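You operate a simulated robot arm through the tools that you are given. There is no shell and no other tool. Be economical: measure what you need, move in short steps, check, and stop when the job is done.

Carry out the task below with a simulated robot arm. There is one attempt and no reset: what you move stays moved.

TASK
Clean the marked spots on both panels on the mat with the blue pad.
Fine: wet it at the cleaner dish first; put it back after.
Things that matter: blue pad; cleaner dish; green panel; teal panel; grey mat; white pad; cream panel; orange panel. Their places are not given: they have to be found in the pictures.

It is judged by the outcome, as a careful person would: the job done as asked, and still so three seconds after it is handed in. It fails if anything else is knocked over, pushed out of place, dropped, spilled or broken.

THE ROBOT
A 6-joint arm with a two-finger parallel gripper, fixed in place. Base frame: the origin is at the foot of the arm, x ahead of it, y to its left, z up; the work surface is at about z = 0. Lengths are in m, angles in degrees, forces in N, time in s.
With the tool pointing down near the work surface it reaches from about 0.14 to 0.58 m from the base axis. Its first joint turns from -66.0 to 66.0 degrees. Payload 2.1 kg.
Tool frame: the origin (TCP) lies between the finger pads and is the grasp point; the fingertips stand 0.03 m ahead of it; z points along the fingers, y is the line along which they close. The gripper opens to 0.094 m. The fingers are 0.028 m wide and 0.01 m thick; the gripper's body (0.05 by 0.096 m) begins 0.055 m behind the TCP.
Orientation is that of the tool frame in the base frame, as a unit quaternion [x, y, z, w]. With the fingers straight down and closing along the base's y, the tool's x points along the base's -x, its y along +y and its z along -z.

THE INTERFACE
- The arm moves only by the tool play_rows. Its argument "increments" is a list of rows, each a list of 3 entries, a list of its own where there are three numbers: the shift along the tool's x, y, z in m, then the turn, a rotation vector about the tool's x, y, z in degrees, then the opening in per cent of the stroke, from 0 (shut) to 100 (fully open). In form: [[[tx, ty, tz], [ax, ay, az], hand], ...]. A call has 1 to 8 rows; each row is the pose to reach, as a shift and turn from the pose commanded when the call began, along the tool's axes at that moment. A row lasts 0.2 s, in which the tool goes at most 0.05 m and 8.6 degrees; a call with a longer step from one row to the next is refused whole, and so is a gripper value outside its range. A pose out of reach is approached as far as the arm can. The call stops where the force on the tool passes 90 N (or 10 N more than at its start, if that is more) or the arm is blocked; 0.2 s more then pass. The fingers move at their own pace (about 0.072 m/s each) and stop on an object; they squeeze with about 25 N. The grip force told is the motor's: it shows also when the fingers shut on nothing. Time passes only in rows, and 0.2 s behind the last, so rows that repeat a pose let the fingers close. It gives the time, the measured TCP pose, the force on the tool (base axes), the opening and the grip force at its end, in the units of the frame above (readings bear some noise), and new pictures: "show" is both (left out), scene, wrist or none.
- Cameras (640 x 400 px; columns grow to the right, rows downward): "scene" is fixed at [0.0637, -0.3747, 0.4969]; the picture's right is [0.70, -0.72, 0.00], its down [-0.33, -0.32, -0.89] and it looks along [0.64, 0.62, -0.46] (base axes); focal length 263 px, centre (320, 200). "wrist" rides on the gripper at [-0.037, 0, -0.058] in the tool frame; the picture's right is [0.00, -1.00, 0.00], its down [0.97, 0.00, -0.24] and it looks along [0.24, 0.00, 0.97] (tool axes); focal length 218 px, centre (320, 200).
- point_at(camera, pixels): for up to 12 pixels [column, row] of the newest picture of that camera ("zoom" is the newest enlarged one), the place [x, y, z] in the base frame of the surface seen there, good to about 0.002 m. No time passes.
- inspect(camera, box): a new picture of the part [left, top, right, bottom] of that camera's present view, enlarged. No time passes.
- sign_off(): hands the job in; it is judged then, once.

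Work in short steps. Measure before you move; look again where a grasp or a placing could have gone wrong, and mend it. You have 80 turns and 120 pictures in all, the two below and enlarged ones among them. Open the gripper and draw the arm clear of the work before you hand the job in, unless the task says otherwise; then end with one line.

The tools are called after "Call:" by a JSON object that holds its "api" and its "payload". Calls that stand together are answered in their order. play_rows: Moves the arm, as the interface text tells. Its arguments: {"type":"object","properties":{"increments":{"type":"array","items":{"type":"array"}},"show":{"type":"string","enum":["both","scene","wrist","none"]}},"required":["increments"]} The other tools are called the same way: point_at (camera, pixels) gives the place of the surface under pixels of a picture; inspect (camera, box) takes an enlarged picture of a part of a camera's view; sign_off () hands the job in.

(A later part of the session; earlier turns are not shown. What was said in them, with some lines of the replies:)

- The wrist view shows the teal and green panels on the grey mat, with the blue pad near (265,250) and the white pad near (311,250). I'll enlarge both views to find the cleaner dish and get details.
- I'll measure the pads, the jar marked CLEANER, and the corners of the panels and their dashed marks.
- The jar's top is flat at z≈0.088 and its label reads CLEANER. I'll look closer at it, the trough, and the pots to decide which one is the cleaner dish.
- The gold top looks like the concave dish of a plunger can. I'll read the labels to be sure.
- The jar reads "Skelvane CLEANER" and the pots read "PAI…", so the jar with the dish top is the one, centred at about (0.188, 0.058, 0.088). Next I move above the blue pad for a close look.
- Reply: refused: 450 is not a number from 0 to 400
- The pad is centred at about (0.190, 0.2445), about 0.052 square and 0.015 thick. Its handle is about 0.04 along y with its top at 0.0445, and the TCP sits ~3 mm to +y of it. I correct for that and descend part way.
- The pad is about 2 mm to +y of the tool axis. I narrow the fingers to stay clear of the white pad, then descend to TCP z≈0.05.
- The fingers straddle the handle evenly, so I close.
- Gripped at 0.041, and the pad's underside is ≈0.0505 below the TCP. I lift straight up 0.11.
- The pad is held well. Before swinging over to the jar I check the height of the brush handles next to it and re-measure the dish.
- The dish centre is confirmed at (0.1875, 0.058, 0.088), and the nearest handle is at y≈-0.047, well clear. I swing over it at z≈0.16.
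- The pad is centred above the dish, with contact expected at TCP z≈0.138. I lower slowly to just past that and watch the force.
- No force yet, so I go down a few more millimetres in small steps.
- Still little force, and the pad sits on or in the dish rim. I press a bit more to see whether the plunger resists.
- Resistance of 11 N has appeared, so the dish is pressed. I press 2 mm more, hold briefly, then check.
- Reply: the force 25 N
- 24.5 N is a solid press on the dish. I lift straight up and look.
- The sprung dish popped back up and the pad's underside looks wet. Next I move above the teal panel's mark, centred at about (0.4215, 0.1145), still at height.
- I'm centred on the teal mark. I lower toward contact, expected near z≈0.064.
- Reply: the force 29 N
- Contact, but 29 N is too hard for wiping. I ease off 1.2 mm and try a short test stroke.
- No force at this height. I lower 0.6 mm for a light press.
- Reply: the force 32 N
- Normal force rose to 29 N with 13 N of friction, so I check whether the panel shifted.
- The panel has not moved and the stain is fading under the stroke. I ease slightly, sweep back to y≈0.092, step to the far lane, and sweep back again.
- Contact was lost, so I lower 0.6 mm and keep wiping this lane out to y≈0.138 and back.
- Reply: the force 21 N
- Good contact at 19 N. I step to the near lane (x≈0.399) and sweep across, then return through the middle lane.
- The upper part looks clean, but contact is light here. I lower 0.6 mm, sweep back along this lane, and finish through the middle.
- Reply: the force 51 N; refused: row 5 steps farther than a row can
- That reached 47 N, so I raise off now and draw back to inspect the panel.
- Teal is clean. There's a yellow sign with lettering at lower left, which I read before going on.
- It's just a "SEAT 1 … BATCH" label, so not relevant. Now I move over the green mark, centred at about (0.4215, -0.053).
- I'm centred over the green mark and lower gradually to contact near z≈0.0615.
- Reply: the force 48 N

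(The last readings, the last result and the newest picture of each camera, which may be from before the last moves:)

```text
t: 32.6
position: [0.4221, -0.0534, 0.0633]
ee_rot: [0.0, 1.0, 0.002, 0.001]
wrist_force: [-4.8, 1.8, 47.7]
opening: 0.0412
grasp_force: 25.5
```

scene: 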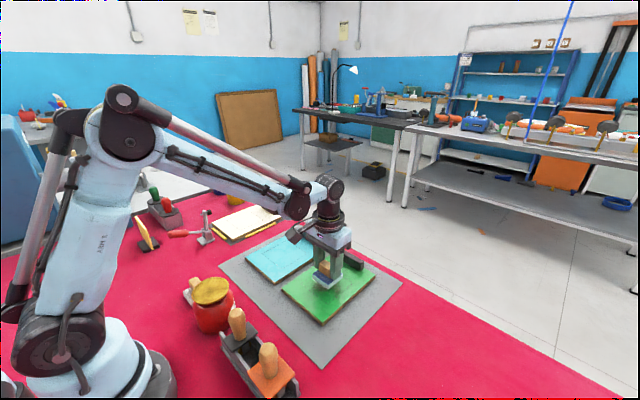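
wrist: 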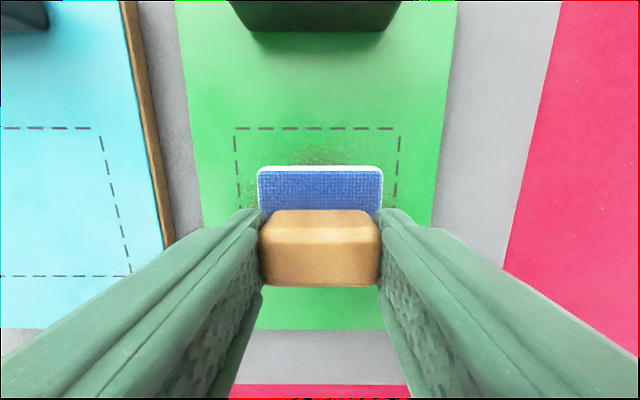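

Contact came a little earlier here. I ease up 0.6 mm and sweep along −y, then +y.

Call:
{"api": "play_rows", "payload": {"increments": [[[0, 0, -0.0006], [0, 0, 0], 0], [[0, -0.012, -0.0006], [0, 0, 0], 0], [[0, -0.024, -0.0006], [0, 0, 0], 0], [[0, -0.012, -0.0006], [0, 0, 0], 0], [[0, 0, -0.0006], [0, 0, 0], 0], [[0, 0.012, -0.0006], [0, 0, 0], 0], [[0, 0.023, -0.0006], [0, 0, 0], 0]], "show": "wrist"}}

```text
t: 34.2
position: [0.4225, -0.0312, 0.0631]
ee_rot: [0.0, 1.0, 0.0, 0.001]
wrist_force: [1.2, -11.7, 27.0]
opening: 0.0407
grasp_force: 25.1
```

wrist: 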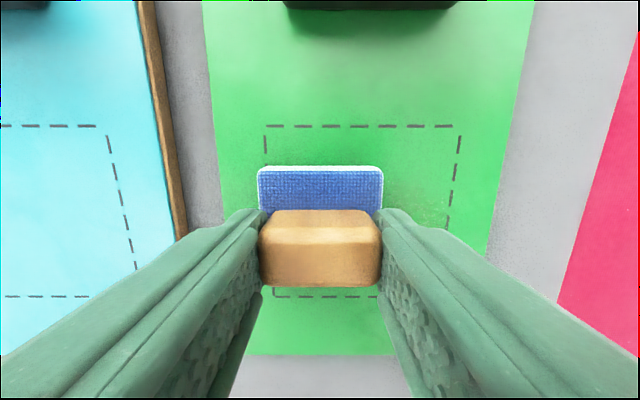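

The middle lane is cleaning well at 27 N. Next is the far lane (x≈0.443), swept to −y.

Call:
{"api": "play_rows", "payload": {"increments": [[[-0.011, 0, 0], [0, 0, 0], 0], [[-0.022, 0, 0], [0, 0, 0], 0], [[-0.022, -0.012, 0], [0, 0, 0], 0], [[-0.022, -0.024, 0], [0, 0, 0], 0], [[-0.022, -0.036, 0], [0, 0, 0], 0], [[-0.022, -0.046, 0], [0, 0, 0], 0]], "show": "wrist"}}

```text
t: 35.6
position: [0.4455, -0.076, 0.0643]
ee_rot: [0.0, 1.0, 0.001, 0.001]
wrist_force: [0.8, 5.0, 10.0]
opening: 0.041
grasp_force: 24.8
```

wrist: 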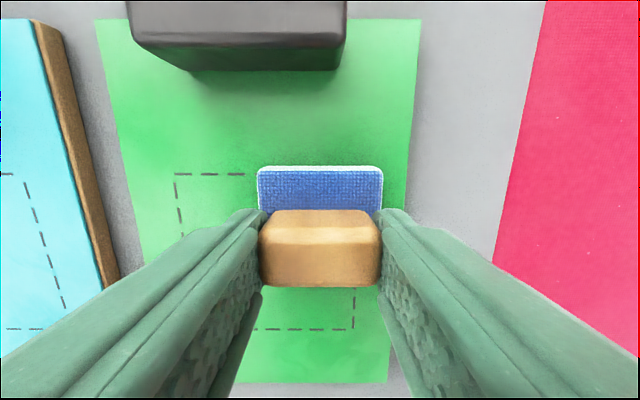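

Now the near lane: step back 0.045 with a slight extra press, then sweep +y.

Call:
{"api": "play_rows", "payload": {"increments": [[[0.015, 0, 0.0003], [0, 0, 0], 0], [[0.03, 0, 0.0004], [0, 0, 0], 0], [[0.045, 0, 0.0004], [0, 0, 0], 0], [[0.045, 0.012, 0.0004], [0, 0, 0], 0], [[0.045, 0.024, 0.0004], [0, 0, 0], 0], [[0.045, 0.036, 0.0004], [0, 0, 0], 0], [[0.045, 0.046, 0.0004], [0, 0, 0], 0]], "show": "wrist"}}

```text
t: 37.2
position: [0.4001, -0.0317, 0.0625]
ee_rot: [0.0, 1.0, -0.003, 0.001]
wrist_force: [-0.7, -23.5, 61.5]
opening: 0.0411
grasp_force: 24.7
```

wrist: 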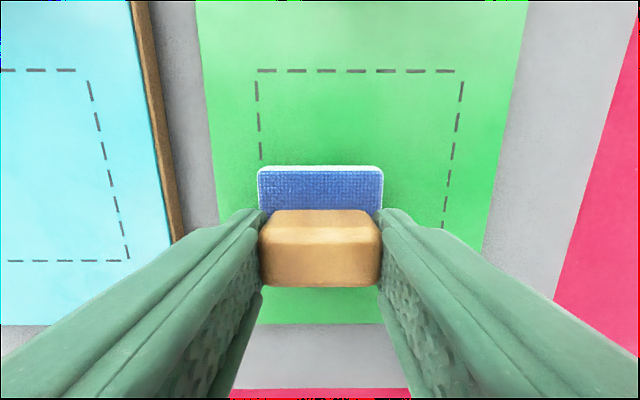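

The force is a bit high at 61 N. I lift off and draw back to inspect the green panel.

Call:
{"api": "play_rows", "payload": {"increments": [[[0, 0, -0.001], [0, 0, 0], 0], [[0, 0, -0.02], [0, 0, 0], 0], [[0, 0, -0.06], [0, 0, 0], 0], [[0.03, 0.0, -0.09], [0, 0, 0], 0], [[0.06, 0.0, -0.12], [0, 0, 0], 0], [[0.08, 0.0, -0.12], [0, 0, 0], 0], [[0.08, 0.0, -0.12], [0, 0, 0], 0]], "show": "both"}}

Call:
{"api": "inspect", "payload": {"camera": "wrist", "box": [120, 0, 480, 210]}}

Call:
{"api": "inspect", "payload": {"camera": "scene", "box": [180, 200, 410, 380]}}

```text
t: 38.8
position: [0.3196, -0.03, 0.182]
ee_rot: [-0.001, 1.0, 0.001, 0.002]
wrist_force: [-0.7, 0.2, -0.5]
opening: 0.0409
grasp_force: 25.4
```

scene: 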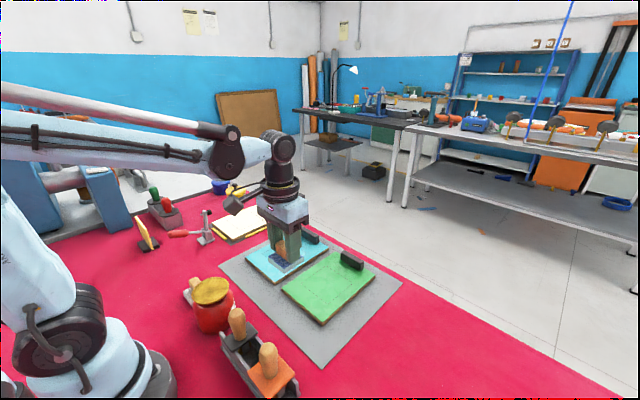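
wrist: 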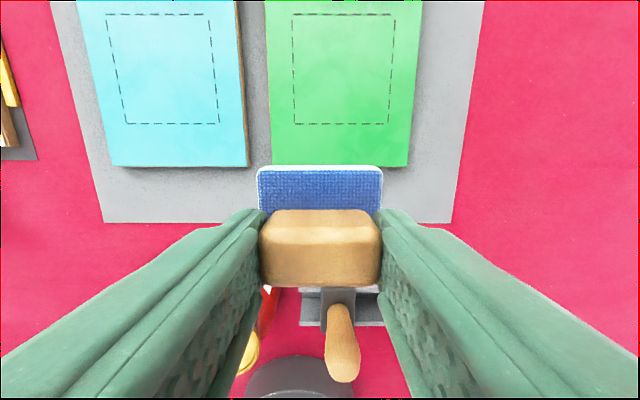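

```text
1.78 times, centred on (300, 105) of wrist
```

zoom: 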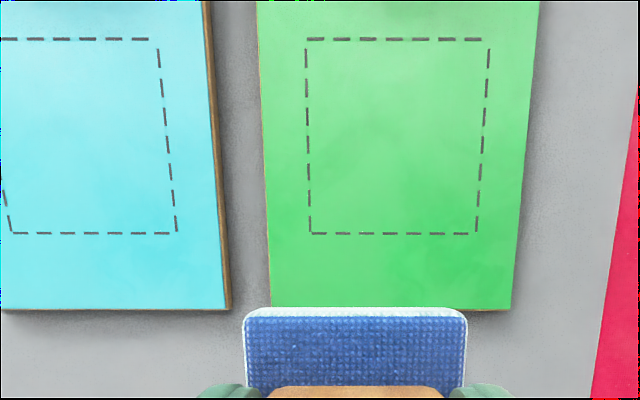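

```text
2.22 times, centred on (295, 290) of scene
```

zoom: 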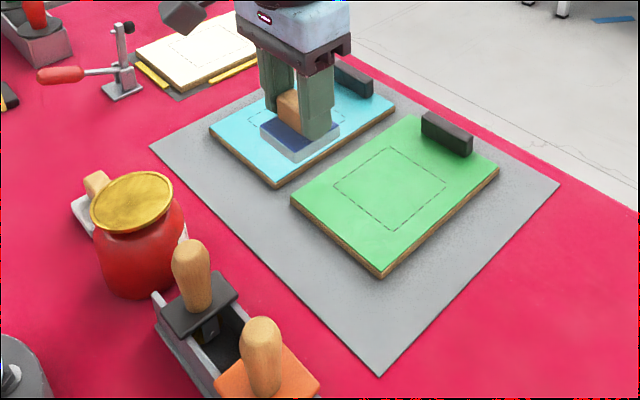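

Both marks are clean and the panels are in place. I carry the pad back above its home at (0.190, 0.2445).

Call:
{"api": "play_rows", "payload": {"increments": [[[0.016, 0.039, 0], [0, 0, 0], 0], [[0.032, 0.078, 0], [0, 0, 0], 0], [[0.049, 0.117, 0], [0, 0, 0], 0], [[0.065, 0.157, 0], [0, 0, 0], 0], [[0.081, 0.196, 0], [0, 0, 0], 0], [[0.098, 0.235, 0], [0, 0, 0], 0], [[0.129, 0.2745, 0], [0, 0, 0], 0], [[0.129, 0.2745, 0], [0, 0, 0], 0]], "show": "both"}}

```text
refused: row 7 steps farther than a row can; nothing moved
```

Call:
{"api": "play_rows", "payload": {"increments": [[[0.017, 0.039, 0], [0, 0, 0], 0], [[0.035, 0.078, 0], [0, 0, 0], 0], [[0.053, 0.117, 0], [0, 0, 0], 0], [[0.072, 0.157, 0], [0, 0, 0], 0], [[0.091, 0.196, 0], [0, 0, 0], 0], [[0.11, 0.235, 0], [0, 0, 0], 0], [[0.129, 0.2745, 0], [0, 0, 0], 0], [[0.129, 0.2745, 0], [0, 0, 0], 0]], "show": "both"}}

```text
t: 40.6
position: [0.1884, 0.245, 0.1801]
ee_rot: [0.0, 1.0, 0.0, 0.0]
wrist_force: [0.0, 0.2, -0.8]
opening: 0.0411
grasp_force: 24.8
```

scene: 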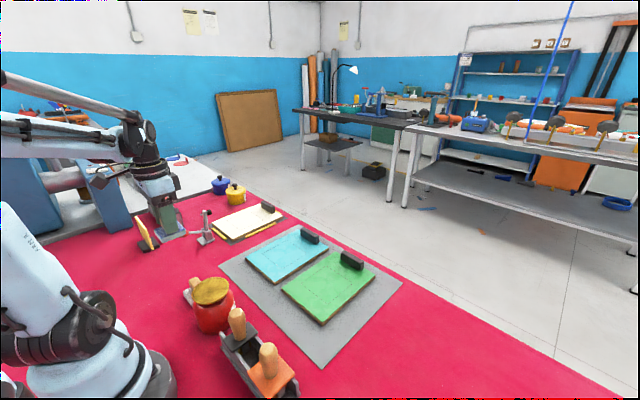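
wrist: 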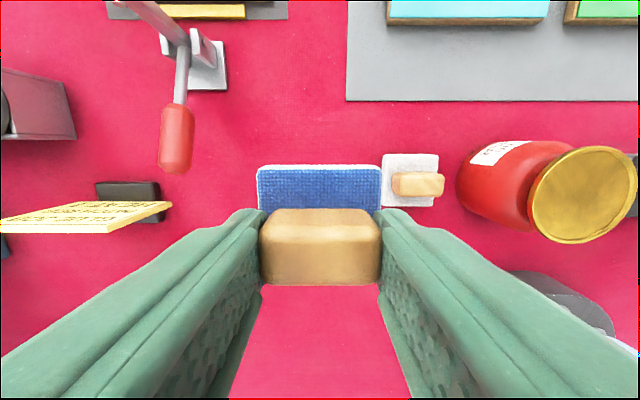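

I'm above the home spot and lower to z≈0.052, just above the table.

Call:
{"api": "play_rows", "payload": {"increments": [[[-0.001, 0, 0.04], [0, 0, 0], 0], [[-0.001, 0, 0.08], [0, 0, 0], 0], [[-0.001, 0, 0.112], [0, 0, 0], 0], [[-0.001, 0, 0.125], [0, 0, 0], 0], [[-0.001, 0, 0.13], [0, 0, 0], 0], [[-0.001, 0, 0.13], [0, 0, 0], 0]], "show": "wrist"}}

```text
t: 42.0
position: [0.1897, 0.2448, 0.0533]
ee_rot: [0.0, 1.0, 0.0, 0.001]
wrist_force: [-0.1, 0.5, -0.2]
opening: 0.0409
grasp_force: 24.8
```

wrist: 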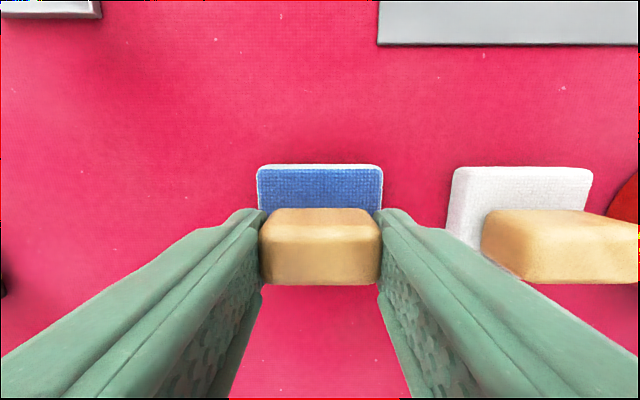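

The view matches the one from pickup. I lower in fine steps to touch the table.

Call:
{"api": "play_rows", "payload": {"increments": [[[0, 0, 0.0015], [0, 0, 0], 0], [[0, 0, 0.0025], [0, 0, 0], 0], [[0, 0, 0.003], [0, 0, 0], 0], [[0, 0, 0.003], [0, 0, 0], 0]], "show": "none"}}

```text
t: 43.0
position: [0.1915, 0.2444, 0.0488]
ee_rot: [-0.002, 1.0, 0.001, 0.001]
wrist_force: [-0.7, 0.4, 2.0]
opening: 0.0409
grasp_force: 25.6
```

It's touching lightly at 2 N, so I open gently to 68 %.

Call:
{"api": "play_rows", "payload": {"increments": [[[0, 0, 0], [0, 0, 0], 55], [[0, 0, 0], [0, 0, 0], 68], [[0, 0, 0], [0, 0, 0], 68], [[0, 0, 0], [0, 0, 0], 68]], "show": "wrist"}}

```text
t: 44.0
position: [0.1916, 0.2463, 0.0488]
ee_rot: [-0.001, 1.0, 0.001, 0.001]
wrist_force: [0.1, -0.9, -0.7]
opening: 0.064
grasp_force: 0.1
```

wrist: 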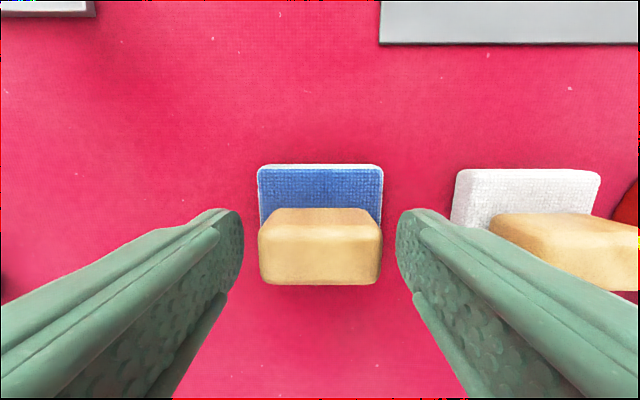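

It's released. I rise straight up and clear.

Call:
{"api": "play_rows", "payload": {"increments": [[[0, 0, -0.02], [0, 0, 0], 68], [[0, 0, -0.05], [0, 0, 0], 68], [[0, 0, -0.09], [0, 0, 0], 68], [[0, 0, -0.13], [0, 0, 0], 80], [[0, 0, -0.17], [0, 0, 0], 100], [[0, 0, -0.2], [0, 0, 0], 100], [[0, 0, -0.2], [0, 0, 0], 100]], "show": "both"}}

Call:
{"api": "point_at", "payload": {"camera": "wrist", "pixels": [[323, 180], [312, 180], [334, 180]]}}

Call:
{"api": "inspect", "payload": {"camera": "scene", "box": [130, 200, 410, 400]}}

```text
t: 45.6
position: [0.1908, 0.2433, 0.2482]
ee_rot: [-0.001, 1.0, 0.001, 0.001]
wrist_force: [-0.4, -0.1, -0.8]
opening: 0.0943
grasp_force: 0.1
```

scene: 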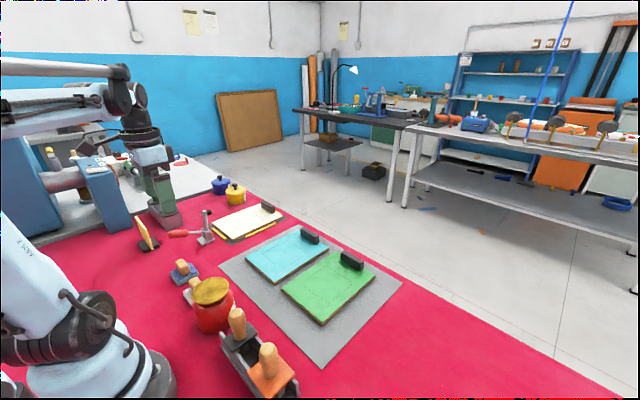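
wrist: 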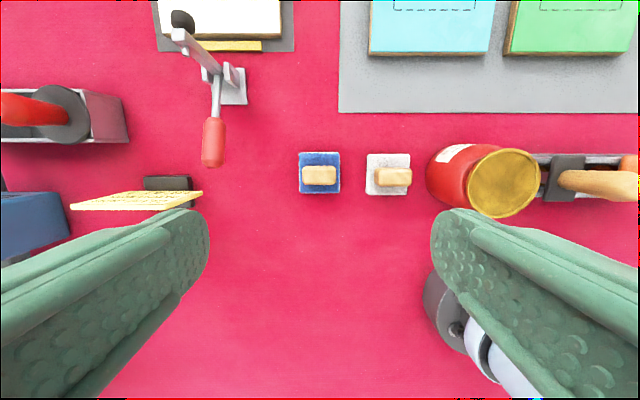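

```text
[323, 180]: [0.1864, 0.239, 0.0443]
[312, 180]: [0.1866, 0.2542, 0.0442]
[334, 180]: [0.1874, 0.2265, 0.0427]
```

```text
2.00 times, centred on (270, 300) of scene
```

zoom: 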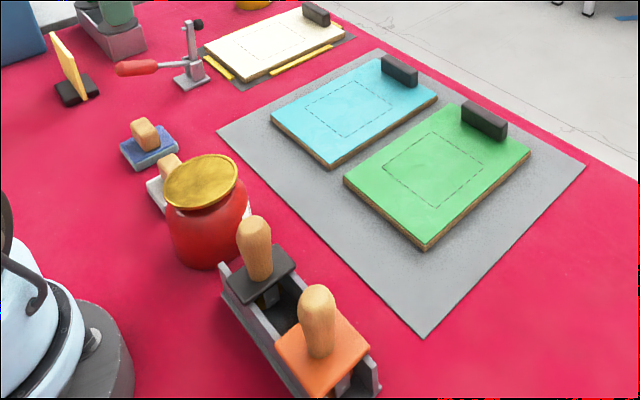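

Both panels are clean, the pad is back in its spot, nothing else has moved, and the arm is clear with the gripper open. I hand the job in.

Call:
{"api": "sign_off", "payload": {}}

```text
The job is handed in.
```

I wet the blue pad at the cleaner dish, wiped the marked spots on the teal and green panels until no stain was visible, and put the pad back where it was. I saw nothing else moved.
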